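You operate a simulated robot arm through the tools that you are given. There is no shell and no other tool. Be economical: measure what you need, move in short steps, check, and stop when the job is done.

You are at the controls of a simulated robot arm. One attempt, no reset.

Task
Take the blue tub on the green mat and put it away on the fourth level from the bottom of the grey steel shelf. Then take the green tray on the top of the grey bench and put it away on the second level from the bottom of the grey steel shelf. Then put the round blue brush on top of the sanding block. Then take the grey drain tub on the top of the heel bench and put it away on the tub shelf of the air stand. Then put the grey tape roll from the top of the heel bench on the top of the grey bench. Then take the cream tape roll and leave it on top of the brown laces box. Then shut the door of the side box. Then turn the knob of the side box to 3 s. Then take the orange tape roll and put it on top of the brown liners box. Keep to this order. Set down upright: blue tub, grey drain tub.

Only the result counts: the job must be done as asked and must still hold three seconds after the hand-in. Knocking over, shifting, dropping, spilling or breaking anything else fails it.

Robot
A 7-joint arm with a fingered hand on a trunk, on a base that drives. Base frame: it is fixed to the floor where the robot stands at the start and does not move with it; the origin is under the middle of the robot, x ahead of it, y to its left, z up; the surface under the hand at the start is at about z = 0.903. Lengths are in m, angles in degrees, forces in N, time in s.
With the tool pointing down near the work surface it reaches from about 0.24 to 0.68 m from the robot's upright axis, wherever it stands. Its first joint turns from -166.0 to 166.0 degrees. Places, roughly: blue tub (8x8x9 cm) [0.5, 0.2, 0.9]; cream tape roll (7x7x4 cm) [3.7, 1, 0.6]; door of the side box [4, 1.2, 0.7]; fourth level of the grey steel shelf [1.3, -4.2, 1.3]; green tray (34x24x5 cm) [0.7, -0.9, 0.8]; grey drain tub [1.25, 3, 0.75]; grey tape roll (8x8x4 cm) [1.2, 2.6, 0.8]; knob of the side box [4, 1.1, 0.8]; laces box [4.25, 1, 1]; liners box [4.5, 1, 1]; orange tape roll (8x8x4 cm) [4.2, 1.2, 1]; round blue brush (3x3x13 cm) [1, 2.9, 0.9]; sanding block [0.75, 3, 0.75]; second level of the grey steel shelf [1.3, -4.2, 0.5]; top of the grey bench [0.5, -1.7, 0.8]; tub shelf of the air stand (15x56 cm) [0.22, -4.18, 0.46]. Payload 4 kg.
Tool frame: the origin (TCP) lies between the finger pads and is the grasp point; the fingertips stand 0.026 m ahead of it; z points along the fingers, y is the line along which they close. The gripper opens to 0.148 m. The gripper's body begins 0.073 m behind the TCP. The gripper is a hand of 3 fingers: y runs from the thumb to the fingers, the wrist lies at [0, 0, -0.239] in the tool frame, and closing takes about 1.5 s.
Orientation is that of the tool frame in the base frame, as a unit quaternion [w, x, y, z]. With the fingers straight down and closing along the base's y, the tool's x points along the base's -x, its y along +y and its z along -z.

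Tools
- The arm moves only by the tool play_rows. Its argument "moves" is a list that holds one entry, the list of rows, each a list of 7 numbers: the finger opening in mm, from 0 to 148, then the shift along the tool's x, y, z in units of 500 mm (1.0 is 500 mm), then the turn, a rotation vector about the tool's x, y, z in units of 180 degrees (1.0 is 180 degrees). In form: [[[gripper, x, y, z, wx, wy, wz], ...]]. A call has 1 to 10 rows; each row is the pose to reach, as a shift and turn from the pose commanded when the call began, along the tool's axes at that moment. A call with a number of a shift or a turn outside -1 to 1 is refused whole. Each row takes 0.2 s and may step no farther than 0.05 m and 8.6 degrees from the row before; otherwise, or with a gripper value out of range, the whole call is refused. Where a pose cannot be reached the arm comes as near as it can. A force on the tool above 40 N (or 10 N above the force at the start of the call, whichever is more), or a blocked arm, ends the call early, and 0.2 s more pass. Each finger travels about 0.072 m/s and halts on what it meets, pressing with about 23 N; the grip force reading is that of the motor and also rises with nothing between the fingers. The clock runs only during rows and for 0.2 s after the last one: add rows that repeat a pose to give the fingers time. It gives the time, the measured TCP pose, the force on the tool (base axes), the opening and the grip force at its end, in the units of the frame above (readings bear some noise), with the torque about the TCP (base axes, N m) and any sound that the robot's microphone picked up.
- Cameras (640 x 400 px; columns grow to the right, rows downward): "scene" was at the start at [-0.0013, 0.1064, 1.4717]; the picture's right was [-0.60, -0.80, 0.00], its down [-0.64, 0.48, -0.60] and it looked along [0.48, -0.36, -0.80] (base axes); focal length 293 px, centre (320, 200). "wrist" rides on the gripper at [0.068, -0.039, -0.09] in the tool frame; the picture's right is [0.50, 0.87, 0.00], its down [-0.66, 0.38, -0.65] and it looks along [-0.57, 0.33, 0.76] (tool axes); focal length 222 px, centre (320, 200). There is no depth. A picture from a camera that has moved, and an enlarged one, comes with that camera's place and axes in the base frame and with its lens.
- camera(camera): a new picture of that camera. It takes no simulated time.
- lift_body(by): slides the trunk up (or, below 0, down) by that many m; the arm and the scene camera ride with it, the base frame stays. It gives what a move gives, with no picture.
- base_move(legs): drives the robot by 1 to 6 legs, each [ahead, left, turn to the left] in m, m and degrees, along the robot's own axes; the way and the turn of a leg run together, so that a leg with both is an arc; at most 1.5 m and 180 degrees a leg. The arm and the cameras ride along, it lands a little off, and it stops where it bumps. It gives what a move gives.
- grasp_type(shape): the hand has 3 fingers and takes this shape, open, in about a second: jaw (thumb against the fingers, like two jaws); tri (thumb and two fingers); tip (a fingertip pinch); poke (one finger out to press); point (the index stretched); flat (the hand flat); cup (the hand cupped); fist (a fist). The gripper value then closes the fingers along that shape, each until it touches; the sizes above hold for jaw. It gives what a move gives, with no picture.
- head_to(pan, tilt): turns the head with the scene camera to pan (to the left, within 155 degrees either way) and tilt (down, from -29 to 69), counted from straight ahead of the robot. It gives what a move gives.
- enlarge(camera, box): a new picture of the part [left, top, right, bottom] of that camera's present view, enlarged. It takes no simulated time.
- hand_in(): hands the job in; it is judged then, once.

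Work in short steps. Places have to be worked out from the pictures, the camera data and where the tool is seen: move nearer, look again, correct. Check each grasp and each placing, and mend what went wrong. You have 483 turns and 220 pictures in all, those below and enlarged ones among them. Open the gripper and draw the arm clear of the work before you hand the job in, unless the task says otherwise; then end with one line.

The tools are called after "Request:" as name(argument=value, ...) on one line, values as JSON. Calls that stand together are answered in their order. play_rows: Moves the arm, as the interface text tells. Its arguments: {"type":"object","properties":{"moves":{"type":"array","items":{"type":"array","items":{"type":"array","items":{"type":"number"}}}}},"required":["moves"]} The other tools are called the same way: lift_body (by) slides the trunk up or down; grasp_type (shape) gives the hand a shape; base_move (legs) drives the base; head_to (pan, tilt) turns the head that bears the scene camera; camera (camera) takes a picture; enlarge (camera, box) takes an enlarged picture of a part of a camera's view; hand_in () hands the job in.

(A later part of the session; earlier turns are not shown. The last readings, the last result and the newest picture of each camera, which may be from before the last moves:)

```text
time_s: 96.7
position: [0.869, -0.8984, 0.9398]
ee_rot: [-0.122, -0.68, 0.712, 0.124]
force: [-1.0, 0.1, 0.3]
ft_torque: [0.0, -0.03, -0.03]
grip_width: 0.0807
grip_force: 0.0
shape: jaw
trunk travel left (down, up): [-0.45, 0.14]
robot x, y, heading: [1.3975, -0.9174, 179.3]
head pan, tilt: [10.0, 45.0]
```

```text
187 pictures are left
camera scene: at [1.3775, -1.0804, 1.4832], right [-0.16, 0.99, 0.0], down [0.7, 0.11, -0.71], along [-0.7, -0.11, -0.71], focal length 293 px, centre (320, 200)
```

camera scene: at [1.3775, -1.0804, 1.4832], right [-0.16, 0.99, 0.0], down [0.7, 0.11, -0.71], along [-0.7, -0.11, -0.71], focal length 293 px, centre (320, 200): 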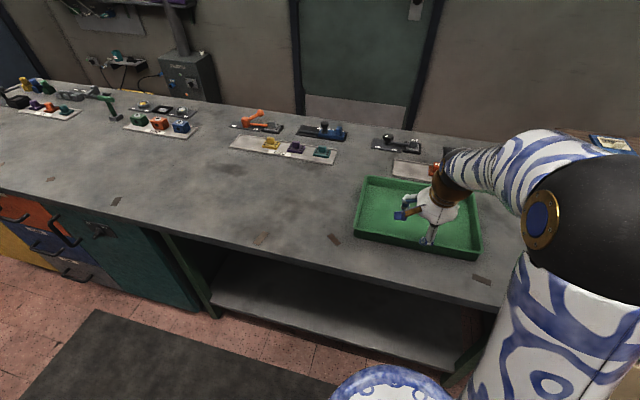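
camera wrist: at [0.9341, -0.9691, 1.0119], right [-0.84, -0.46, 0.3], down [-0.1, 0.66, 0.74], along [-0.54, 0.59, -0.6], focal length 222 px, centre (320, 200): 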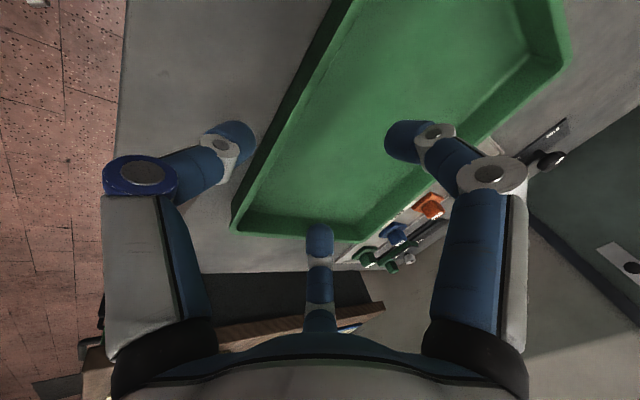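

The rim is at z ≈ 0.85 and the TCP is right above the wall. I descend to z ≈ 0.842 and check contact.

Request:
play_rows(moves=[[[70, 0, -0.018, 0.05, 0, 0, 0], [60, 0, -0.036, 0.1, 0, 0, 0], [60, 0, -0.05, 0.14, 0, 0, 0], [60, 0, -0.066, 0.182, 0, 0, 0], [60, 0, -0.066, 0.182, 0, 0, 0]]])

Request:
camera(camera="wrist")

```text
time_s: 97.9
position: [0.8676, -0.9005, 0.8433]
ee_rot: [-0.122, -0.68, 0.713, 0.124]
force: [0.3, 0.2, -0.6]
ft_torque: [-0.01, -0.01, 0.01]
grip_width: 0.0606
grip_force: 0.1
shape: jaw
trunk travel left (down, up): [-0.45, 0.14]
robot x, y, heading: [1.4004, -0.9096, 179.2]
head pan, tilt: [10.0, 45.0]
```

```text
186 pictures are left
camera wrist: at [0.9315, -0.9704, 0.9149], right [-0.84, -0.46, 0.3], down [-0.1, 0.66, 0.74], along [-0.54, 0.59, -0.6], focal length 222 px, centre (320, 200)
```

wrist: 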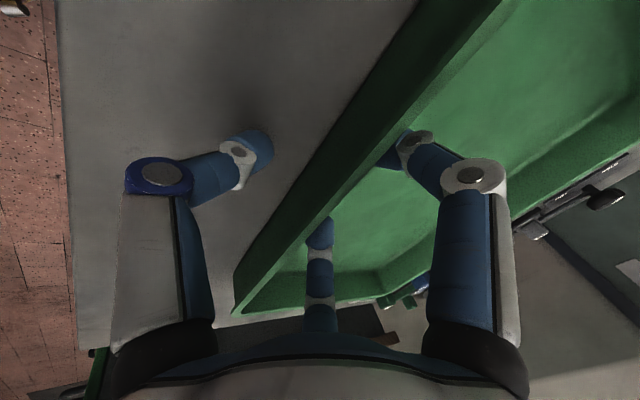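

Thumb is outside and both fingers are inside the wall. I go 8 mm lower and close.

Request:
play_rows(moves=[[[55, 0, -0.005, 0.014, 0, 0, 0], [50, 0, -0.005, 0.014, 0, 0, 0], [35, 0, -0.005, 0.014, 0, 0, 0], [20, 0, -0.005, 0.014, 0, 0, 0], [5, 0, -0.005, 0.014, 0, 0, 0], [0, 0, -0.005, 0.014, 0, 0, 0], [0, 0, -0.005, 0.014, 0, 0, 0], [0, 0, -0.005, 0.014, 0, 0, 0]]])

Request:
camera(camera="wrist")

```text
time_s: 99.7
position: [0.8668, -0.8996, 0.8351]
ee_rot: [-0.121, -0.68, 0.712, 0.123]
force: [0.8, -0.7, 0.6]
ft_torque: [0.0, -0.25, -0.04]
grip_width: 0.0057
grip_force: 22.7
shape: jaw
trunk travel left (down, up): [-0.45, 0.14]
robot x, y, heading: [1.3964, -0.919, 179.3]
head pan, tilt: [10.0, 45.0]
```

```text
185 pictures are left
camera wrist: at [0.9322, -0.9703, 0.9075], right [-0.84, -0.46, 0.3], down [-0.1, 0.66, 0.74], along [-0.54, 0.59, -0.6], focal length 222 px, centre (320, 200)
```

wrist: 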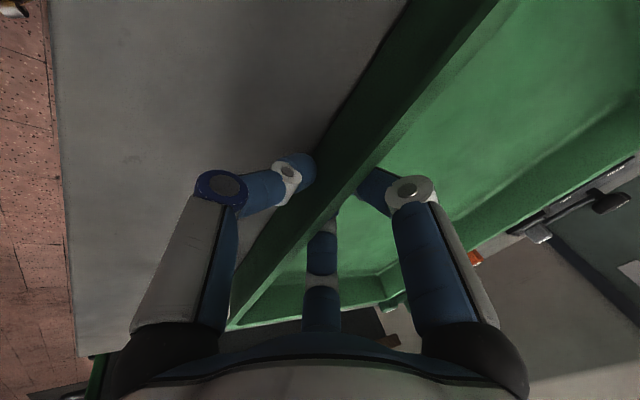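

The wall is gripped (5.7 mm, 23 N). I lift slowly and check for drooping.

Request:
play_rows(moves=[[[0, 0, 0.004, -0.01, 0, 0, 0], [0, 0, 0.01, -0.03, 0, 0, 0], [0, 0, 0.02, -0.056, 0, 0, 0], [0, 0, 0.033, -0.09, 0, 0, 0], [0, 0, 0.05, -0.14, 0, 0, 0], [0, 0, 0.068, -0.188, 0, 0, 0], [0, 0, 0.068, -0.188, 0, 0, 0]]])

Request:
camera(camera="wrist")

Request:
camera(camera="scene")

```text
time_s: 101.3
position: [0.8684, -0.8992, 0.9363]
ee_rot: [-0.121, -0.681, 0.712, 0.124]
force: [-1.0, 0.1, -2.8]
ft_torque: [-0.03, -0.39, 0.01]
grip_width: 0.0057
grip_force: 23.2
shape: jaw
trunk travel left (down, up): [-0.45, 0.14]
robot x, y, heading: [1.3994, -0.9171, 179.4]
head pan, tilt: [10.0, 45.0]
```

```text
184 pictures are left
camera wrist: at [0.9333, -0.9689, 1.0087], right [-0.84, -0.46, 0.3], down [-0.1, 0.66, 0.74], along [-0.54, 0.59, -0.6], focal length 222 px, centre (320, 200)
```

wrist: 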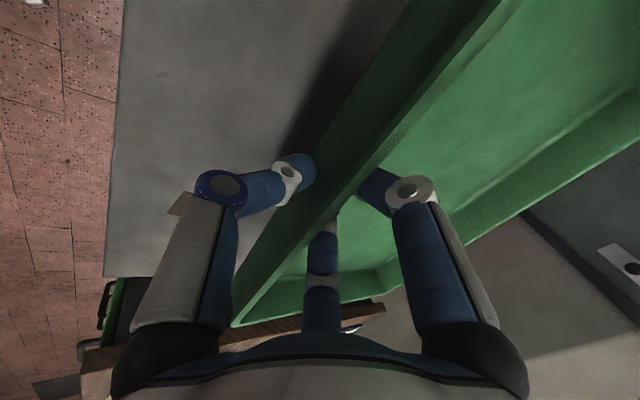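

```text
183 pictures are left
camera scene: at [1.3773, -1.0804, 1.4831], right [-0.16, 0.99, 0.0], down [0.7, 0.11, -0.71], along [-0.7, -0.11, -0.71], focal length 293 px, centre (320, 200)
```

scene: 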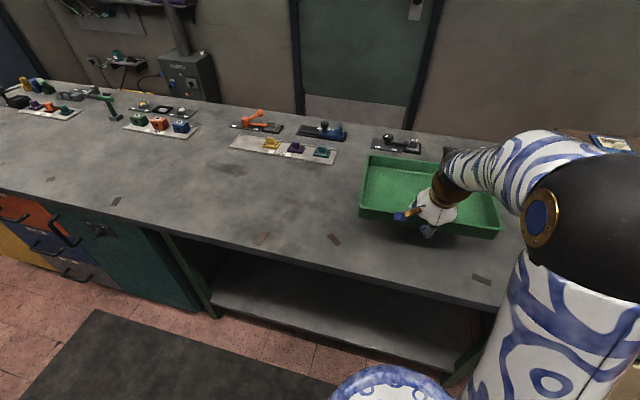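

The tray is held with only slight droop. I back off, turn left to face the shelf and drive toward it.

Request:
base_move(legs=[[-0.42, 0, 0], [0, 0, 90.5], [1.5, 0, 0]])

Request:
head_to(pan=-20, tilt=25)

Request:
camera(camera="scene")

Request:
camera(camera="wrist")

```text
time_s: 114.8
position: [1.8592, -2.9555, 0.9374]
ee_rot: [0.173, 0.985, -0.005, 0.002]
force: [-0.2, -0.1, -3.3]
ft_torque: [0.37, -0.04, -0.02]
grip_width: 0.0056
grip_force: 22.9
shape: jaw
trunk travel left (down, up): [-0.45, 0.14]
robot x, y, heading: [1.8589, -2.426, -89.0]
head pan, tilt: [10.0, 45.0]
```

```text
time_s: 115.8
position: [1.8591, -2.9562, 0.9363]
ee_rot: [0.173, 0.985, -0.006, 0.002]
force: [0.2, -0.4, -3.0]
ft_torque: [0.34, -0.06, -0.02]
grip_width: 0.0058
grip_force: 23.3
shape: jaw
trunk travel left (down, up): [-0.45, 0.14]
robot x, y, heading: [1.858, -2.4234, -88.4]
head pan, tilt: [-20.0, 25.0]
```

```text
182 pictures are left
camera scene: at [1.9781, -2.4495, 1.5137], right [-0.95, 0.32, 0.0], down [0.14, 0.4, -0.91], along [-0.29, -0.86, -0.42], focal length 293 px, centre (320, 200)
```

scene: 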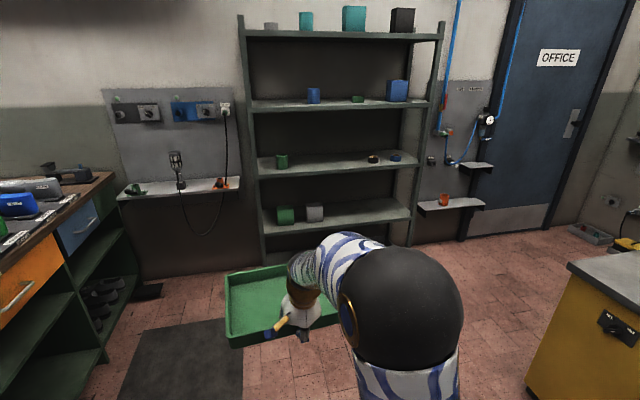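

```text
181 pictures are left
camera wrist: at [1.9278, -2.889, 1.0083], right [0.49, -0.82, 0.3], down [-0.66, -0.13, 0.74], along [-0.57, -0.56, -0.6], focal length 222 px, centre (320, 200)
```

wrist: 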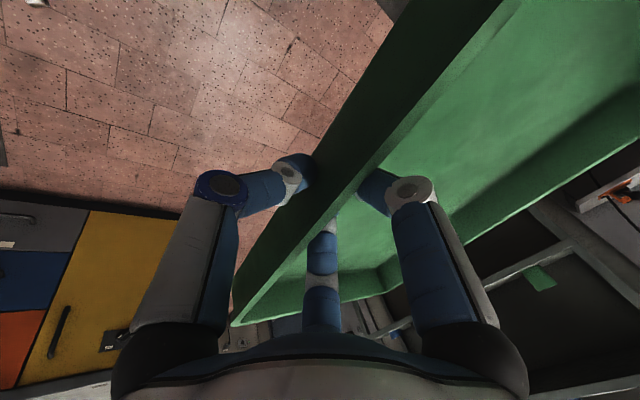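

Level 2's right half (x ≈ 0.78–1.41) is free. I line up with it, keeping clear of the bench corner, then lower the trunk by 0.3 m.

Request:
base_move(legs=[[0.65, 0, -1.6], [0, -0.64, 0]])

Request:
lift_body(by=-0.3)

Request:
head_to(pan=-8, tilt=38)

Request:
camera(camera="scene")

Request:
camera(camera="wrist")

```text
time_s: 122.6
position: [1.2199, -3.6118, 0.9358]
ee_rot: [0.173, 0.985, -0.012, 0.0]
force: [0.0, 0.5, -2.5]
ft_torque: [0.35, 0.0, 0.0]
grip_width: 0.0055
grip_force: 23.0
shape: jaw
trunk travel left (down, up): [-0.45, 0.14]
robot x, y, heading: [1.2254, -3.0777, -89.4]
head pan, tilt: [-20.0, 25.0]
```

```text
time_s: 125.6
position: [1.2212, -3.6107, 0.6366]
ee_rot: [0.172, 0.985, -0.012, 0.001]
force: [0.1, 0.4, -3.0]
ft_torque: [0.35, -0.03, 0.02]
grip_width: 0.0057
grip_force: 23.5
shape: jaw
trunk travel left (down, up): [-0.15, 0.44]
robot x, y, heading: [1.2247, -3.0793, -89.4]
head pan, tilt: [-20.0, 25.0]
```

```text
time_s: 126.3
position: [1.2206, -3.6103, 0.6356]
ee_rot: [0.173, 0.985, -0.011, 0.0]
force: [-0.3, 0.8, -3.0]
ft_torque: [0.33, -0.03, 0.02]
grip_width: 0.0056
grip_force: 22.9
shape: jaw
trunk travel left (down, up): [-0.15, 0.44]
robot x, y, heading: [1.2292, -3.0807, -89.6]
head pan, tilt: [-8.0, 38.0]
```

```text
180 pictures are left
camera scene: at [1.3642, -3.1048, 1.1934], right [-0.99, 0.13, 0.0], down [0.08, 0.61, -0.79], along [-0.1, -0.78, -0.62], focal length 293 px, centre (320, 200)
```

scene: 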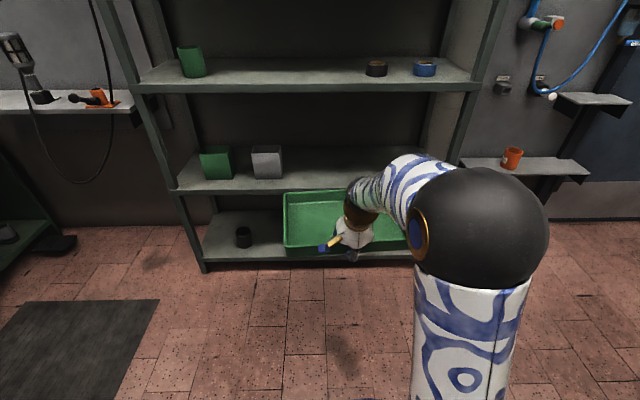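

```text
179 pictures are left
camera wrist: at [1.2893, -3.545, 0.7083], right [0.48, -0.83, 0.3], down [-0.66, -0.12, 0.74], along [-0.58, -0.55, -0.6], focal length 222 px, centre (320, 200)
```

wrist: 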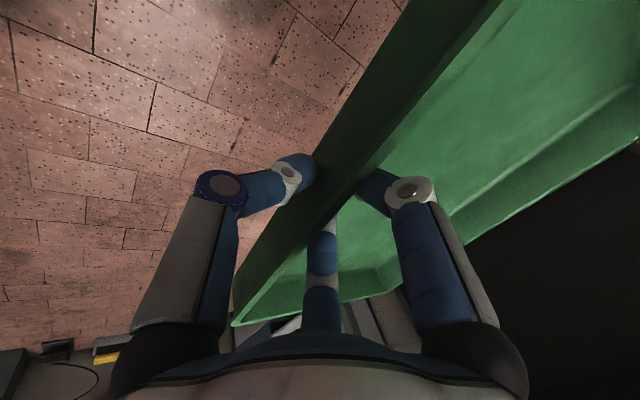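

Droop is only about 3°. I raise 2 cm for margin, shift right and close in on the shelf to check heights.

Request:
lift_body(by=0.02)

Request:
base_move(legs=[[0.1, -0.09, -0.4]])

Request:
camera(camera="scene")

```text
time_s: 127.0
position: [1.2209, -3.6116, 0.6568]
ee_rot: [0.173, 0.985, -0.011, 0.001]
force: [0.0, 0.7, -2.4]
ft_torque: [0.37, 0.0, -0.01]
grip_width: 0.0057
grip_force: 22.9
shape: jaw
trunk travel left (down, up): [-0.17, 0.42]
robot x, y, heading: [1.2248, -3.0789, -89.4]
head pan, tilt: [-8.0, 38.0]
```

```text
time_s: 128.3
position: [1.1274, -3.7119, 0.6564]
ee_rot: [0.173, 0.985, -0.014, 0.0]
force: [-0.2, -1.4, -3.7]
ft_torque: [0.32, -0.03, 0.04]
grip_width: 0.0059
grip_force: 23.2
shape: jaw
trunk travel left (down, up): [-0.17, 0.42]
robot x, y, heading: [1.1329, -3.1809, -90.0]
head pan, tilt: [-8.0, 38.0]
```

```text
178 pictures are left
camera scene: at [1.2731, -3.2066, 1.2134], right [-0.99, 0.14, 0.0], down [0.08, 0.61, -0.79], along [-0.11, -0.78, -0.62], focal length 293 px, centre (320, 200)
```

scene: 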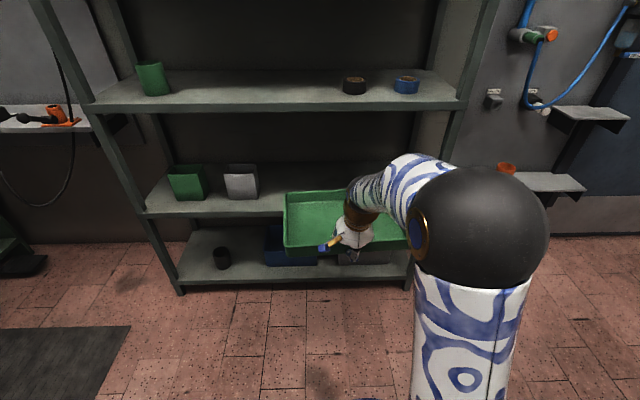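

The furniture is rotated about 4.6° clockwise, and level 2's surface is at z ≈ 0.55. I turn 2° right and insert the tray partway.

Request:
base_move(legs=[[0, 0, -2], [0.2, 0, 0]])

Request:
camera(camera="scene")

Request:
camera(camera="wrist")

```text
time_s: 130.3
position: [1.103, -3.9114, 0.657]
ee_rot: [0.173, 0.984, -0.03, -0.002]
force: [0.2, 0.0, -2.8]
ft_torque: [0.35, -0.03, 0.02]
grip_width: 0.0057
grip_force: 22.9
shape: jaw
trunk travel left (down, up): [-0.17, 0.42]
robot x, y, heading: [1.1289, -3.379, -92.0]
head pan, tilt: [-8.0, 38.0]
```

```text
177 pictures are left
camera scene: at [1.266, -3.4113, 1.2134], right [-0.99, 0.17, 0.0], down [0.1, 0.61, -0.79], along [-0.13, -0.78, -0.62], focal length 293 px, centre (320, 200)
```

scene: 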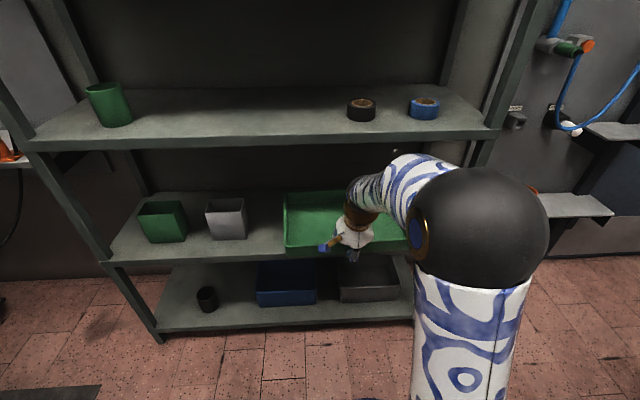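

```text
176 pictures are left
camera wrist: at [1.1743, -3.8484, 0.7283], right [0.45, -0.84, 0.3], down [-0.67, -0.09, 0.74], along [-0.6, -0.53, -0.6], focal length 222 px, centre (320, 200)
```

wrist: 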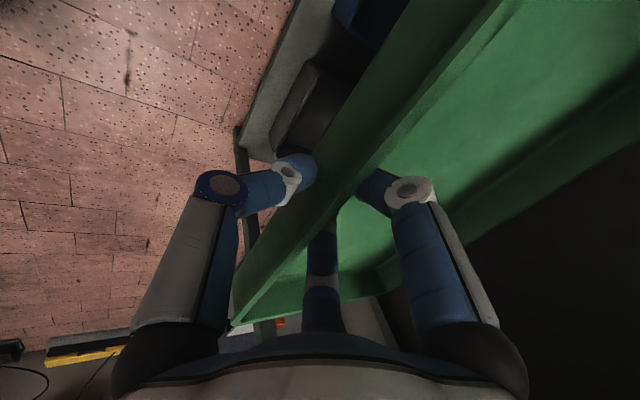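

The tray is half in, parallel to the shelf. I go 12.5 cm further.

Request:
base_move(legs=[[0.125, 0, 0]])

Request:
camera(camera="scene")

Request:
camera(camera="wrist")

```text
time_s: 131.5
position: [1.0989, -4.0345, 0.6562]
ee_rot: [0.173, 0.985, -0.03, -0.002]
force: [0.9, 1.0, -2.5]
ft_torque: [0.3, -0.04, 0.01]
grip_width: 0.0057
grip_force: 23.3
shape: jaw
trunk travel left (down, up): [-0.17, 0.42]
robot x, y, heading: [1.1215, -3.5044, -91.8]
head pan, tilt: [-8.0, 38.0]
```

```text
175 pictures are left
camera scene: at [1.2623, -3.5342, 1.2134], right [-0.99, 0.17, 0.0], down [0.1, 0.61, -0.79], along [-0.13, -0.78, -0.62], focal length 293 px, centre (320, 200)
```

scene: 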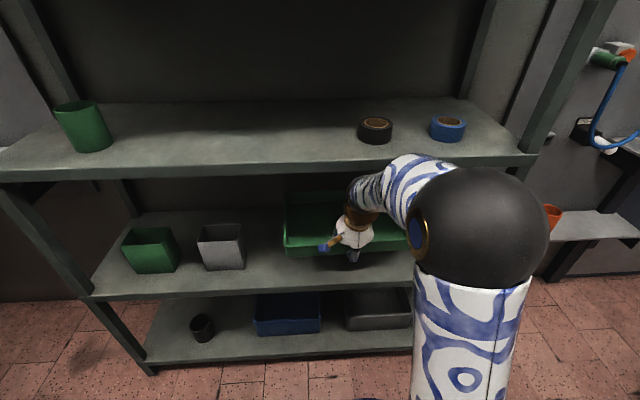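

```text
174 pictures are left
camera wrist: at [1.1704, -3.9712, 0.7283], right [0.45, -0.84, 0.3], down [-0.67, -0.09, 0.74], along [-0.6, -0.53, -0.6], focal length 222 px, centre (320, 200)
```

wrist: 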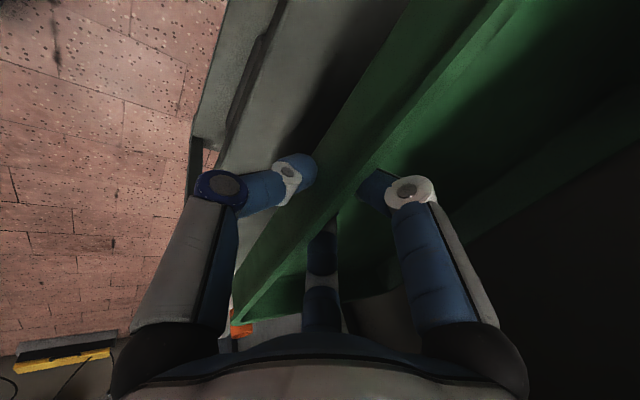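

The shelf's front edge is about 3 cm in front of the tray wall. I lower 4.5 cm with the trunk, then finely with the arm.

Request:
lift_body(by=-0.04)

Request:
play_rows(moves=[[[0, 0, -0.0035, 0.0094, 0, 0, 0], [0, 0, -0.007, 0.0188, 0, 0, 0], [0, 0, -0.007, 0.0188, 0, 0, 0]]])

Request:
camera(camera="wrist")

```text
time_s: 132.4
position: [1.0986, -4.0349, 0.6162]
ee_rot: [0.172, 0.985, -0.03, -0.002]
force: [-0.9, 0.0, -3.0]
ft_torque: [0.35, -0.04, -0.03]
grip_width: 0.0057
grip_force: 22.7
shape: jaw
trunk travel left (down, up): [-0.13, 0.46]
robot x, y, heading: [1.1239, -3.5036, -91.8]
head pan, tilt: [-8.0, 38.0]
```

```text
time_s: 133.2
position: [1.0997, -4.0359, 0.6068]
ee_rot: [0.174, 0.984, -0.031, -0.003]
force: [0.0, 0.5, -2.8]
ft_torque: [0.34, -0.04, -0.01]
grip_width: 0.0057
grip_force: 23.0
shape: jaw
trunk travel left (down, up): [-0.13, 0.46]
robot x, y, heading: [1.1255, -3.5041, -91.7]
head pan, tilt: [-8.0, 38.0]
```

```text
173 pictures are left
camera wrist: at [1.1706, -3.9712, 0.6786], right [0.45, -0.84, 0.3], down [-0.67, -0.09, 0.74], along [-0.6, -0.53, -0.6], focal length 222 px, centre (320, 200)
```

wrist: 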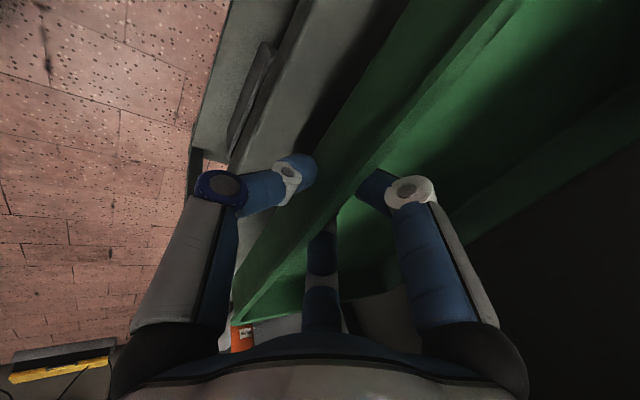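

Request:
play_rows(moves=[[[0, 0, -0.0035, 0.0094, 0, 0, 0], [0, 0, -0.007, 0.0188, 0, 0, 0], [0, 0, -0.007, 0.0188, 0, 0, 0]]])

Request:
play_rows(moves=[[[0, 0, -0.0035, 0.0094, 0, 0, 0], [0, 0, -0.007, 0.0188, 0, 0, 0], [0, 0, -0.007, 0.0188, 0, 0, 0]]])

```text
time_s: 134.0
position: [1.1007, -4.034, 0.5951]
ee_rot: [0.172, 0.985, -0.031, -0.003]
force: [0.8, 0.3, -2.9]
ft_torque: [0.32, -0.05, 0.0]
grip_width: 0.0059
grip_force: 22.6
shape: jaw
trunk travel left (down, up): [-0.13, 0.46]
robot x, y, heading: [1.1255, -3.5053, -91.8]
head pan, tilt: [-8.0, 38.0]
```

```text
time_s: 134.8
position: [1.0995, -4.0346, 0.5869]
ee_rot: [0.173, 0.984, -0.031, -0.002]
force: [-0.5, 0.3, -2.6]
ft_torque: [0.35, -0.03, 0.03]
grip_width: 0.0057
grip_force: 22.9
shape: jaw
trunk travel left (down, up): [-0.13, 0.46]
robot x, y, heading: [1.1255, -3.5044, -91.7]
head pan, tilt: [-8.0, 38.0]
```

Still no contact; I continue downward.

Request:
play_rows(moves=[[[0, 0, -0.0035, 0.0094, 0, 0, 0], [0, 0, -0.007, 0.0188, 0, 0, 0], [0, 0, -0.007, 0.0188, 0, 0, 0]]])

Request:
play_rows(moves=[[[0, 0, -0.0035, 0.0094, 0, 0, 0], [0, 0, -0.007, 0.0188, 0, 0, 0], [0, 0, -0.007, 0.0188, 0, 0, 0]]])

Request:
camera(camera="wrist")

Request:
camera(camera="scene")

```text
time_s: 135.6
position: [1.0997, -4.0329, 0.5763]
ee_rot: [0.173, 0.984, -0.03, -0.002]
force: [0.0, 0.2, -3.4]
ft_torque: [0.34, -0.04, 0.01]
grip_width: 0.0059
grip_force: 23.1
shape: jaw
trunk travel left (down, up): [-0.13, 0.46]
robot x, y, heading: [1.1223, -3.5058, -91.5]
head pan, tilt: [-8.0, 38.0]
```

```text
time_s: 136.4
position: [1.1001, -4.0331, 0.5654]
ee_rot: [0.173, 0.984, -0.03, -0.002]
force: [-1.2, -0.2, -2.8]
ft_torque: [0.35, -0.02, -0.01]
grip_width: 0.0057
grip_force: 23.1
shape: jaw
trunk travel left (down, up): [-0.13, 0.46]
robot x, y, heading: [1.1218, -3.501, -91.4]
head pan, tilt: [-8.0, 38.0]
```

```text
172 pictures are left
camera wrist: at [1.171, -3.9706, 0.6379], right [0.45, -0.84, 0.3], down [-0.67, -0.09, 0.74], along [-0.6, -0.53, -0.6], focal length 222 px, centre (320, 200)
```

wrist: 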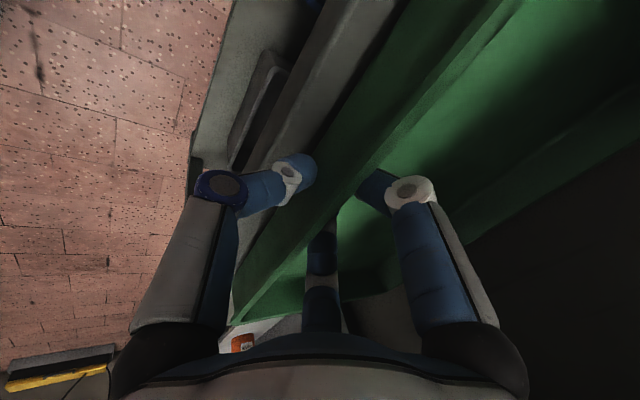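

```text
171 pictures are left
camera scene: at [1.2623, -3.5343, 1.1734], right [-0.99, 0.17, 0.0], down [0.1, 0.61, -0.79], along [-0.13, -0.78, -0.62], focal length 293 px, centre (320, 200)
```

scene: 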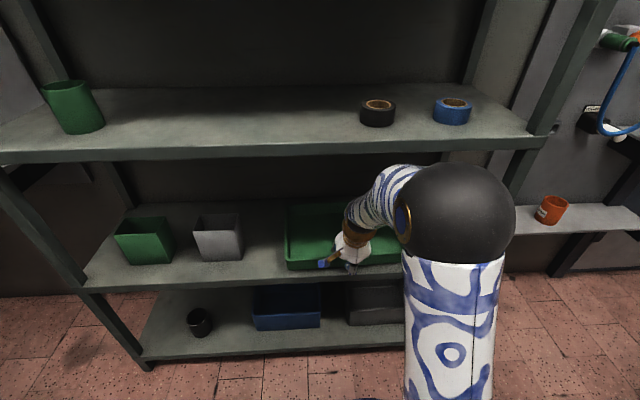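

Request:
play_rows(moves=[[[0, 0, -0.0035, 0.0094, 0, 0, 0], [0, 0, -0.007, 0.0188, 0, 0, 0], [0, 0, -0.007, 0.0188, 0, 0, 0]]])

Request:
play_rows(moves=[[[0, 0, -0.0035, 0.0094, 0, 0, 0], [0, 0, -0.0035, 0.0094, 0, 0, 0]]])

Request:
play_rows(moves=[[[0, 0, -0.0035, 0.0094, 0, 0, 0], [0, 0, -0.0035, 0.0094, 0, 0, 0]]])

Request:
camera(camera="wrist")

```text
time_s: 137.2
position: [1.1003, -4.0344, 0.5558]
ee_rot: [0.173, 0.985, -0.03, -0.003]
force: [-0.8, 0.6, -2.7]
ft_torque: [0.22, 0.0, 0.01]
grip_width: 0.0054
grip_force: 23.0
shape: jaw
trunk travel left (down, up): [-0.13, 0.46]
robot x, y, heading: [1.1255, -3.5038, -91.8]
head pan, tilt: [-8.0, 38.0]
```

```text
time_s: 137.8
position: [1.0998, -4.0332, 0.5532]
ee_rot: [0.174, 0.984, -0.03, -0.002]
force: [0.0, 3.4, 20.0]
ft_torque: [0.2, 0.02, -0.02]
grip_width: 0.0064
grip_force: 22.8
shape: jaw
trunk travel left (down, up): [-0.13, 0.46]
robot x, y, heading: [1.1234, -3.5006, -91.8]
head pan, tilt: [-8.0, 38.0]
```

```text
time_s: 138.5
position: [1.1, -4.0337, 0.5489]
ee_rot: [0.177, 0.984, -0.03, -0.002]
force: [0.5, 7.4, 26.1]
ft_torque: [0.47, 0.0, -0.01]
grip_width: 0.0078
grip_force: 22.8
shape: jaw
trunk travel left (down, up): [-0.13, 0.46]
robot x, y, heading: [1.1252, -3.5045, -91.6]
head pan, tilt: [-8.0, 38.0]
stopped in row 2: the force on the tool passed its limit at 40 N (the readings are from after the stop); the commanded pose is now the measured one
```

```text
170 pictures are left
camera wrist: at [1.1707, -3.9699, 0.6204], right [0.45, -0.84, 0.3], down [-0.67, -0.09, 0.74], along [-0.6, -0.53, -0.6], focal length 222 px, centre (320, 200)
```

wrist: 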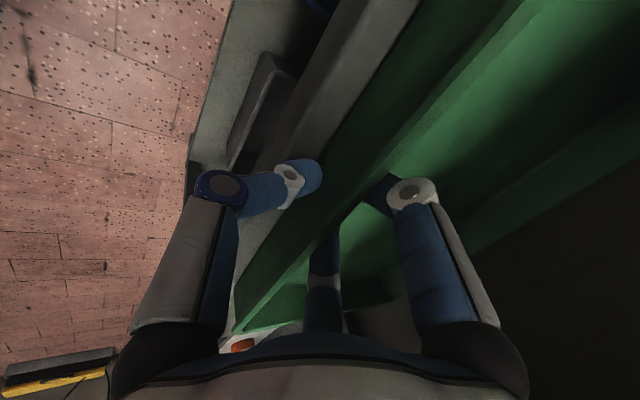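

Contact: the tray rests on level 2. I relieve the pressure, open, and lift away.

Request:
play_rows(moves=[[[5, 0, 0.0014, -0.0038, 0, 0, 0], [15, 0, 0.002, -0.006, 0, 0, 0], [25, 0, 0.004, -0.01, 0, 0, 0], [35, 0, 0.006, -0.016, 0, 0, 0], [45, 0, 0.009, -0.024, 0, 0, 0], [50, 0, 0.0137, -0.037, 0, 0, 0], [50, 0, 0.0137, -0.037, 0, 0, 0]]])

Request:
camera(camera="wrist")

```text
time_s: 140.1
position: [1.0996, -4.0332, 0.5645]
ee_rot: [0.175, 0.984, -0.03, -0.003]
force: [-0.2, -0.1, -0.3]
ft_torque: [0.02, 0.01, -0.01]
grip_width: 0.0496
grip_force: 0.0
shape: jaw
trunk travel left (down, up): [-0.13, 0.46]
robot x, y, heading: [1.1208, -3.5028, -91.7]
head pan, tilt: [-8.0, 38.0]
```

```text
169 pictures are left
camera wrist: at [1.1707, -3.9705, 0.6376], right [0.45, -0.84, 0.3], down [-0.67, -0.09, 0.74], along [-0.6, -0.53, -0.6], focal length 222 px, centre (320, 200)
```

wrist: 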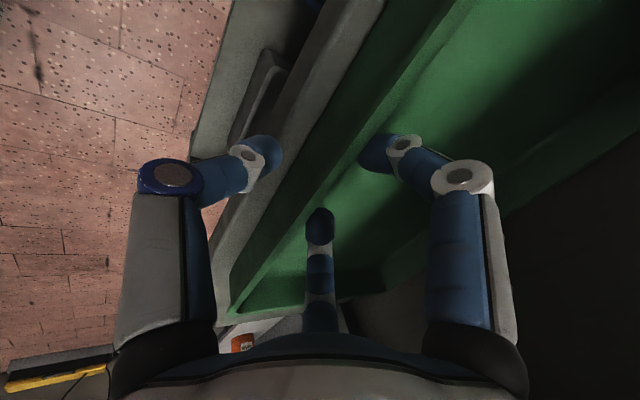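

Free of the tray. I lift 7 cm above the rim, then back the base away.

Request:
play_rows(moves=[[[50, 0, 0.015, -0.04, 0, 0, 0], [50, 0, 0.03, -0.08, 0, 0, 0], [50, 0, 0.048, -0.132, 0, 0, 0], [50, 0, 0.048, -0.132, 0, 0, 0]]])

Request:
base_move(legs=[[-0.25, 0, 0]])

Request:
camera(camera="scene")

```text
time_s: 141.1
position: [1.0986, -4.0335, 0.6358]
ee_rot: [0.175, 0.984, -0.03, -0.003]
force: [0.0, -0.2, 0.0]
ft_torque: [0.03, -0.03, 0.0]
grip_width: 0.0496
grip_force: 0.0
shape: jaw
trunk travel left (down, up): [-0.13, 0.46]
robot x, y, heading: [1.1208, -3.5025, -91.5]
head pan, tilt: [-8.0, 38.0]
```

```text
time_s: 143.0
position: [1.1077, -3.7783, 0.6347]
ee_rot: [0.173, 0.984, -0.029, -0.003]
force: [-0.3, -0.5, -0.6]
ft_torque: [-0.04, 0.04, -0.05]
grip_width: 0.0497
grip_force: 0.0
shape: jaw
trunk travel left (down, up): [-0.13, 0.46]
robot x, y, heading: [1.1331, -3.2505, -91.6]
head pan, tilt: [-8.0, 38.0]
```

```text
168 pictures are left
camera scene: at [1.2697, -3.2785, 1.1734], right [-0.99, 0.17, 0.0], down [0.1, 0.61, -0.79], along [-0.13, -0.78, -0.62], focal length 293 px, centre (320, 200)
```

scene: 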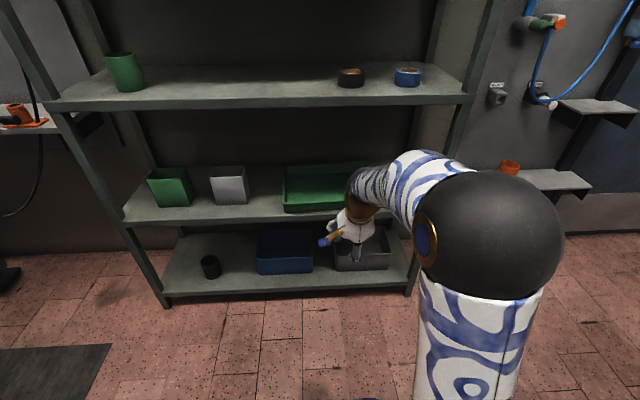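

The tray is away on level 2. I raise the trunk, back off, turn around and drive north toward the heel bench, then look.

Request:
lift_body(by=0.32)

Request:
base_move(legs=[[-0.5, 0.45, 0], [0, 0, 178], [1.5, 0, 0], [1.5, 0, 0]])

Request:
head_to(pan=0, tilt=15)

Request:
camera(camera="scene")

```text
time_s: 146.1
position: [1.1075, -3.7788, 0.9551]
ee_rot: [0.174, 0.984, -0.028, -0.003]
force: [-0.1, -0.1, -0.6]
ft_torque: [0.02, 0.0, 0.03]
grip_width: 0.0495
grip_force: 0.0
shape: jaw
trunk travel left (down, up): [-0.45, 0.14]
robot x, y, heading: [1.1292, -3.2513, -91.6]
head pan, tilt: [-8.0, 38.0]
```

```text
time_s: 171.3
position: [2.0705, 0.7786, 0.9561]
ee_rot: [0.012, 0.083, 0.981, 0.174]
force: [0.0, 0.4, 0.2]
ft_torque: [-0.01, -0.01, 0.01]
grip_width: 0.0496
grip_force: 0.1
shape: jaw
trunk travel left (down, up): [-0.45, 0.14]
robot x, y, heading: [1.9868, 0.2556, 82.0]
head pan, tilt: [-8.0, 38.0]
```

```text
time_s: 172.1
position: [2.0693, 0.7788, 0.9563]
ee_rot: [0.012, 0.084, 0.981, 0.173]
force: [-0.2, -0.7, 0.3]
ft_torque: [0.01, 0.02, 0.03]
grip_width: 0.0496
grip_force: 0.0
shape: jaw
trunk travel left (down, up): [-0.45, 0.14]
robot x, y, heading: [1.9883, 0.2549, 82.2]
head pan, tilt: [0.0, 15.0]
```

```text
167 pictures are left
camera scene: at [1.8425, 0.3088, 1.5299], right [0.99, -0.14, 0.0], down [-0.04, -0.26, -0.97], along [0.13, 0.96, -0.26], focal length 293 px, centre (320, 200)
```

scene: 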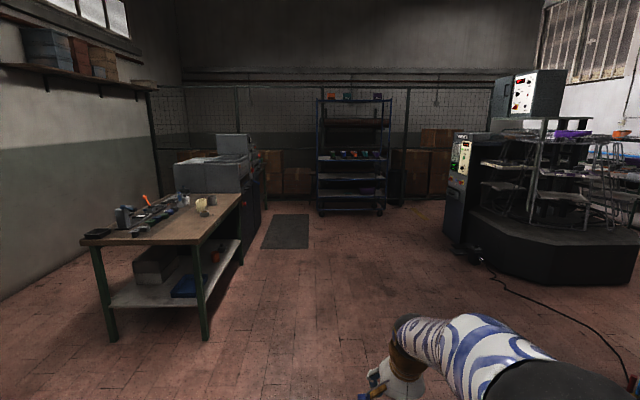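

Request:
enlarge(camera="scene", box=[70, 170, 260, 260])

Request:
base_move(legs=[[1.5, 0, 0], [1.0, 0, 0]])

Request:
head_to(pan=85, tilt=30)

Request:
camera(camera="scene")

```text
3.37 times, centred on (165, 215) of scene
camera zoom: at [1.8425, 0.3088, 1.5299], right [0.99, -0.14, 0.0], down [-0.04, -0.26, -0.97], along [0.13, 0.96, -0.26], focal length 986 px, centre (842, 150)
```

zoom: 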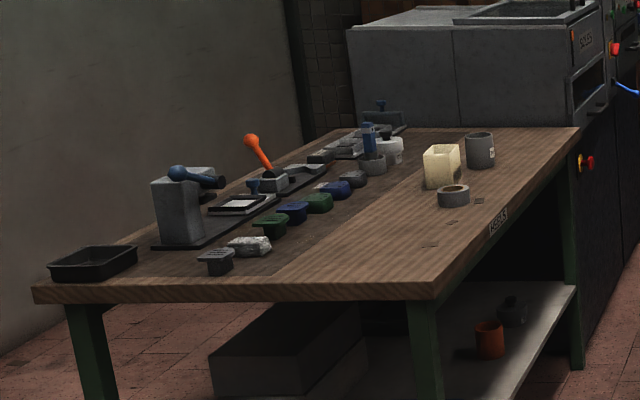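

```text
time_s: 184.3
position: [2.4265, 3.2462, 0.9563]
ee_rot: [0.012, 0.085, 0.981, 0.173]
force: [0.7, -0.5, -0.2]
ft_torque: [0.04, 0.01, 0.01]
grip_width: 0.0498
grip_force: 0.1
shape: jaw
trunk travel left (down, up): [-0.45, 0.14]
robot x, y, heading: [2.3464, 2.7251, 81.9]
head pan, tilt: [0.0, 15.0]
```

```text
time_s: 185.9
position: [2.4269, 3.2472, 0.9556]
ee_rot: [0.013, 0.084, 0.981, 0.174]
force: [0.4, -0.1, 0.9]
ft_torque: [0.02, -0.03, 0.0]
grip_width: 0.0496
grip_force: 0.1
shape: jaw
trunk travel left (down, up): [-0.45, 0.14]
robot x, y, heading: [2.3444, 2.7242, 81.9]
head pan, tilt: [85.0, 30.0]
```

```text
165 pictures are left
camera scene: at [2.0962, 2.705, 1.5058], right [0.23, 0.97, 0.0], down [0.49, -0.11, -0.87], along [-0.84, 0.2, -0.5], focal length 293 px, centre (320, 200)
```

scene: 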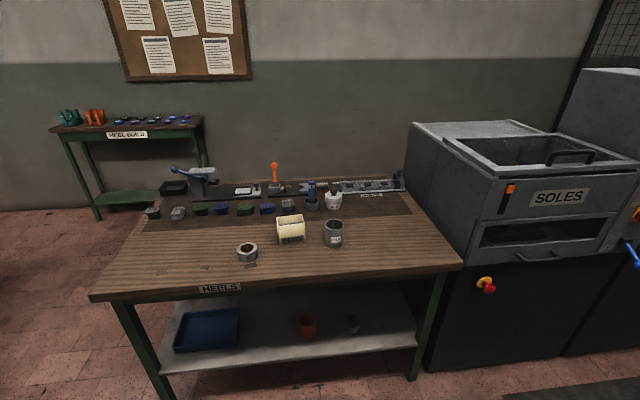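

Request:
base_move(legs=[[0, 0, 93], [0.45, 0, 0]])

Request:
head_to(pan=0, tilt=40)

Request:
camera(camera="scene")

Request:
enlarge(camera="scene", box=[160, 20, 480, 220])

```text
time_s: 192.6
position: [1.3715, 2.8072, 0.9557]
ee_rot: [-0.118, -0.658, 0.733, 0.128]
force: [0.1, 0.5, 0.0]
ft_torque: [0.0, 0.01, -0.02]
grip_width: 0.0499
grip_force: 0.0
shape: jaw
trunk travel left (down, up): [-0.45, 0.14]
robot x, y, heading: [1.899, 2.7565, 175.7]
head pan, tilt: [85.0, 30.0]
```

```text
time_s: 194.2
position: [1.373, 2.8055, 0.9561]
ee_rot: [-0.118, -0.658, 0.733, 0.128]
force: [-0.2, 0.1, -0.9]
ft_torque: [0.0, -0.03, 0.0]
grip_width: 0.0499
grip_force: 0.1
shape: jaw
trunk travel left (down, up): [-0.45, 0.14]
robot x, y, heading: [1.9003, 2.7573, 175.4]
head pan, tilt: [0.0, 40.0]
```

```text
164 pictures are left
camera scene: at [1.8634, 2.6083, 1.4904], right [0.07, 1.0, 0.0], down [0.64, -0.05, -0.77], along [-0.76, 0.06, -0.64], focal length 293 px, centre (320, 200)
```

scene: 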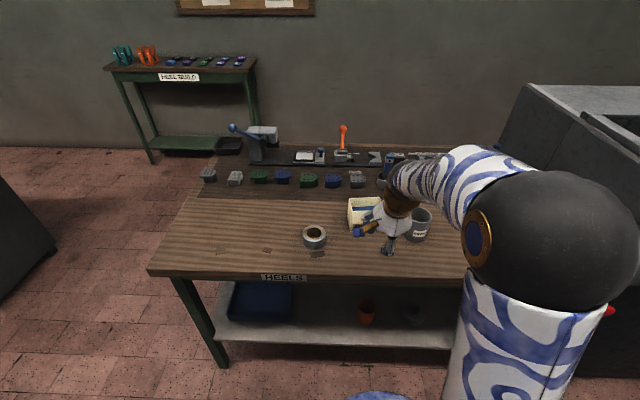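

```text
2.00 times, centred on (320, 120) of scene
camera zoom: at [1.8634, 2.6083, 1.4904], right [0.07, 1.0, 0.0], down [0.64, -0.05, -0.77], along [-0.76, 0.06, -0.64], focal length 586 px, centre (320, 360)
```

zoom: 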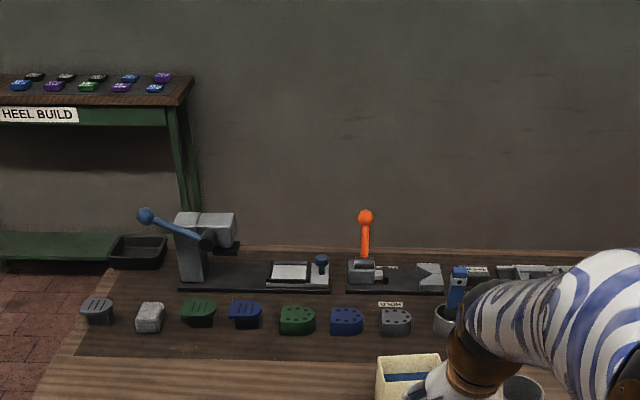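

The arm hides the brush and sanding block; I swing the hand left out of the view.

Request:
play_rows(moves=[[[50, 0.09, -0.03, 0, 0, 0, 0], [50, 0.18, -0.06, 0, 0, 0, 0], [50, 0.27, -0.09, 0, 0, 0, 0], [50, 0.36, -0.12, 0, 0, 0, 0], [50, 0.45, -0.15, 0, 0, 0, 0], [50, 0.54, -0.18, 0, 0, 0, 0], [50, 0.63, -0.2, 0, 0, 0, 0], [50, 0.63, -0.2, 0, 0, 0, 0]]])

Request:
head_to(pan=-15, tilt=35)

Request:
camera(camera="scene")

Request:
enlarge(camera="scene", box=[200, 50, 460, 230])

```text
time_s: 195.9
position: [1.4307, 2.4797, 0.9233]
ee_rot: [-0.118, -0.658, 0.732, 0.128]
force: [-0.5, 0.1, -0.1]
ft_torque: [0.05, 0.02, 0.01]
grip_width: 0.0496
grip_force: 0.1
shape: jaw
trunk travel left (down, up): [-0.45, 0.14]
robot x, y, heading: [1.8991, 2.7585, 175.2]
head pan, tilt: [0.0, 40.0]
```

```text
time_s: 196.7
position: [1.4309, 2.4813, 0.9261]
ee_rot: [-0.118, -0.658, 0.733, 0.128]
force: [0.1, 0.2, -0.8]
ft_torque: [-0.01, 0.0, -0.03]
grip_width: 0.0494
grip_force: 0.1
shape: jaw
trunk travel left (down, up): [-0.45, 0.14]
robot x, y, heading: [1.899, 2.7566, 175.4]
head pan, tilt: [-15.0, 35.0]
```

```text
162 pictures are left
camera scene: at [1.8651, 2.6309, 1.4979], right [0.33, 0.94, 0.0], down [0.54, -0.19, -0.82], along [-0.77, 0.27, -0.57], focal length 293 px, centre (320, 200)
```

scene: 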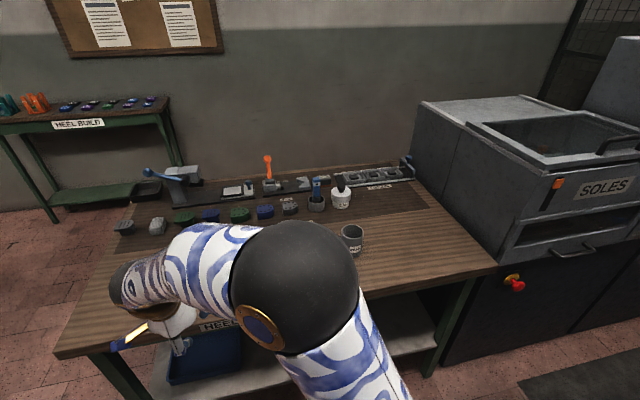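

```text
2.22 times, centred on (330, 140) of scene
camera zoom: at [1.8651, 2.6309, 1.4979], right [0.33, 0.94, 0.0], down [0.54, -0.19, -0.82], along [-0.77, 0.27, -0.57], focal length 650 px, centre (298, 333)
```

zoom: 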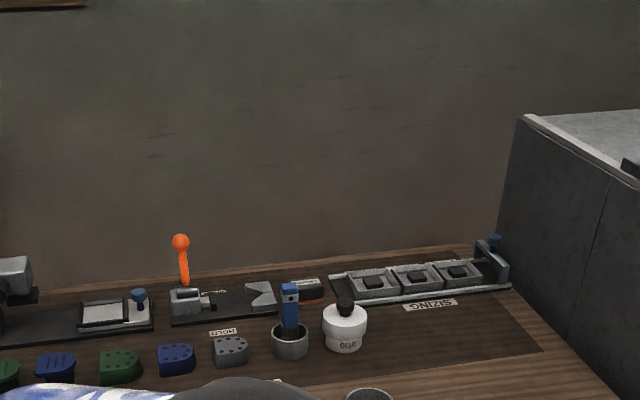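

Brush is in the grey cup near (0.94, 2.945) and the sanding block behind it near (0.8, 3.03). I check how large my base is, to know how near the bench I can stand.

Request:
head_to(pan=40, tilt=69)

Request:
camera(camera="scene")

Request:
head_to(pan=-40, tilt=69)

Request:
camera(camera="scene")

```text
time_s: 198.0
position: [1.4304, 2.4814, 0.9249]
ee_rot: [-0.118, -0.658, 0.733, 0.127]
force: [0.8, 0.2, 0.3]
ft_torque: [-0.02, 0.01, 0.03]
grip_width: 0.0496
grip_force: 0.0
shape: jaw
trunk travel left (down, up): [-0.45, 0.14]
robot x, y, heading: [1.9006, 2.7556, 175.3]
head pan, tilt: [40.0, 68.8]
```

```text
160 pictures are left
camera scene: at [1.9028, 2.5693, 1.4543], right [-0.58, 0.81, 0.0], down [0.76, 0.54, -0.36], along [-0.29, -0.21, -0.93], focal length 293 px, centre (320, 200)
```

scene: 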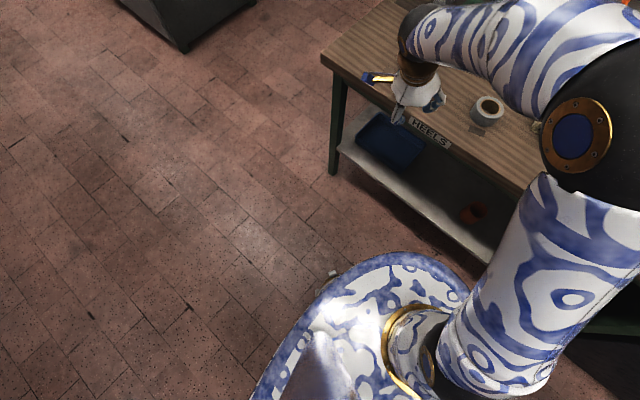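

```text
time_s: 199.5
position: [1.4312, 2.4809, 0.9247]
ee_rot: [-0.117, -0.658, 0.733, 0.128]
force: [0.0, 0.8, 0.1]
ft_torque: [0.04, 0.04, 0.0]
grip_width: 0.0496
grip_force: 0.0
shape: jaw
trunk travel left (down, up): [-0.45, 0.14]
robot x, y, heading: [1.899, 2.7581, 175.8]
head pan, tilt: [-40.0, 68.8]
```

```text
159 pictures are left
camera scene: at [1.9081, 2.6409, 1.4543], right [0.7, 0.72, 0.0], down [0.67, -0.65, -0.36], along [-0.26, 0.25, -0.93], focal length 293 px, centre (320, 200)
```

scene: 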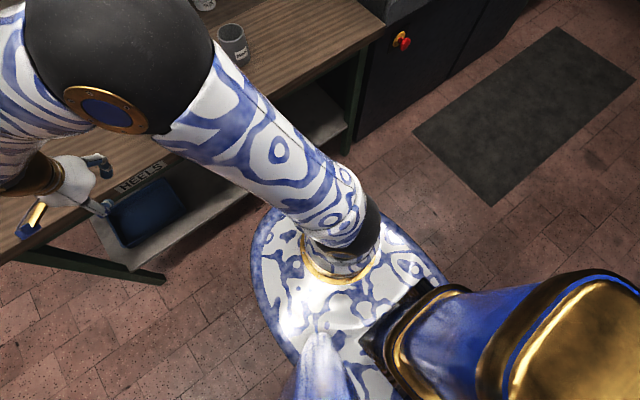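

My base radius is about 0.4 m, so brush and block are out of reach from the east; the west side works. I raise the arm and drive around the south end.

Request:
play_rows(moves=[[[50, -0.05, 0.02, -0.06, 0, 0, 0], [50, -0.1, 0.04, -0.12, 0, 0, 0], [50, -0.16, 0.06, -0.18, 0, 0, 0], [50, -0.23, 0.08, -0.24, 0, 0, 0], [50, -0.3, 0.1, -0.3, 0, 0, 0], [50, -0.37, 0.12, -0.35, 0, 0, 0], [50, -0.45, 0.14, -0.38, 0, 0, 0], [50, -0.54, 0.14, -0.38, 0, 0, 0], [50, -0.54, 0.14, -0.38, 0, 0, 0]]])

Request:
base_move(legs=[[-0.1, 1.0, 0], [0, 0.2, 0], [0, 0, 4.5]])

Request:
head_to(pan=0, tilt=25)

Request:
camera(camera="scene")

```text
time_s: 201.5
position: [1.4591, 2.754, 1.1236]
ee_rot: [-0.118, -0.658, 0.733, 0.128]
force: [-0.3, -1.1, 0.5]
ft_torque: [0.0, 0.03, 0.02]
grip_width: 0.0498
grip_force: 0.1
shape: jaw
trunk travel left (down, up): [-0.45, 0.14]
robot x, y, heading: [1.9005, 2.7574, 175.6]
head pan, tilt: [-40.0, 68.8]
```

```text
time_s: 208.4
position: [1.4734, 1.5139, 1.1238]
ee_rot: [-0.123, -0.688, 0.705, 0.122]
force: [-0.6, -1.2, -0.2]
ft_torque: [0.03, -0.01, -0.02]
grip_width: 0.0497
grip_force: 0.0
shape: jaw
trunk travel left (down, up): [-0.45, 0.14]
robot x, y, heading: [1.9149, 1.5516, -179.8]
head pan, tilt: [-40.0, 68.8]
```

```text
time_s: 209.5
position: [1.4759, 1.5138, 1.1233]
ee_rot: [-0.123, -0.688, 0.705, 0.122]
force: [-1.1, 0.6, 0.2]
ft_torque: [0.0, 0.02, 0.03]
grip_width: 0.0494
grip_force: 0.0
shape: jaw
trunk travel left (down, up): [-0.45, 0.14]
robot x, y, heading: [1.9164, 1.5545, -179.4]
head pan, tilt: [0.0, 25.0]
```

```text
158 pictures are left
camera scene: at [1.8834, 1.4013, 1.5137], right [-0.01, 1.0, 0.0], down [0.42, 0.0, -0.91], along [-0.91, -0.01, -0.42], focal length 293 px, centre (320, 200)
```

scene: 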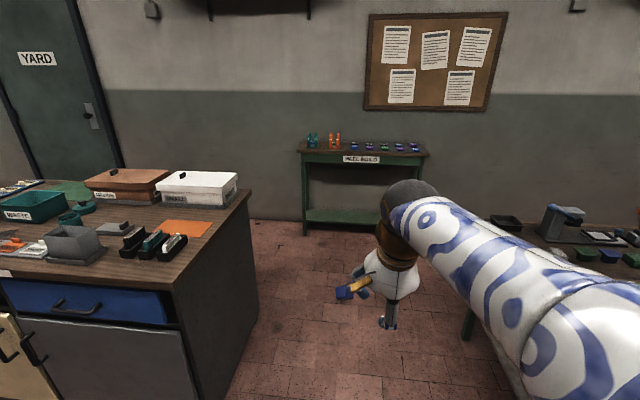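

The way is clear. I raise the trunk fully, drive through the gap, turn to face east and strafe up the west side.

Request:
lift_body(by=0.14)

Request:
base_move(legs=[[1.3, 0, 0], [0.55, 0, 0], [0, 0, -175]])

Request:
head_to(pan=35, tilt=35)

Request:
camera(camera="scene")

```text
time_s: 211.2
position: [1.4751, 1.5139, 1.2634]
ee_rot: [-0.124, -0.688, 0.705, 0.122]
force: [-0.2, 0.3, 0.2]
ft_torque: [0.0, 0.01, 0.01]
grip_width: 0.0497
grip_force: 0.1
shape: jaw
trunk travel left (down, up): [-0.59, 0.0]
robot x, y, heading: [1.9145, 1.5504, -179.3]
head pan, tilt: [0.0, 25.0]
```

```text
time_s: 227.7
position: [0.4665, 1.6323, 1.2641]
ee_rot: [0.115, 0.667, 0.725, 0.129]
force: [-0.8, -0.1, 0.5]
ft_torque: [-0.03, 0.03, -0.04]
grip_width: 0.0498
grip_force: 0.0
shape: jaw
trunk travel left (down, up): [-0.59, 0.0]
robot x, y, heading: [0.0314, 1.5468, 6.5]
head pan, tilt: [0.0, 25.0]
```

```text
time_s: 228.7
position: [0.467, 1.6333, 1.2635]
ee_rot: [0.116, 0.667, 0.724, 0.13]
force: [-0.1, 0.4, -0.3]
ft_torque: [0.0, -0.01, -0.01]
grip_width: 0.0498
grip_force: 0.1
shape: jaw
trunk travel left (down, up): [-0.59, 0.0]
robot x, y, heading: [0.033, 1.548, 6.5]
head pan, tilt: [35.0, 35.0]
```

```text
157 pictures are left
camera scene: at [0.0224, 1.7464, 1.638], right [0.66, -0.75, 0.0], down [-0.43, -0.38, -0.82], along [0.61, 0.54, -0.57], focal length 293 px, centre (320, 200)
```

scene: 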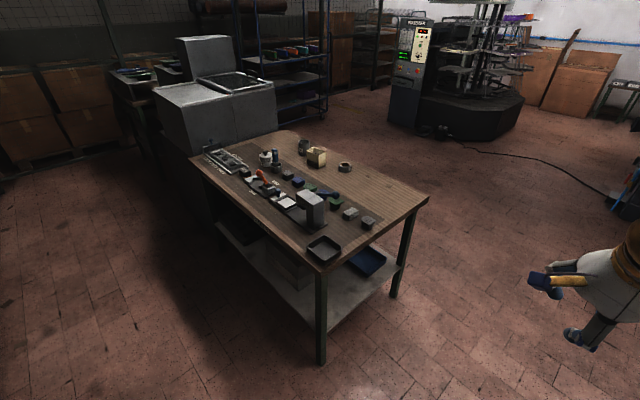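

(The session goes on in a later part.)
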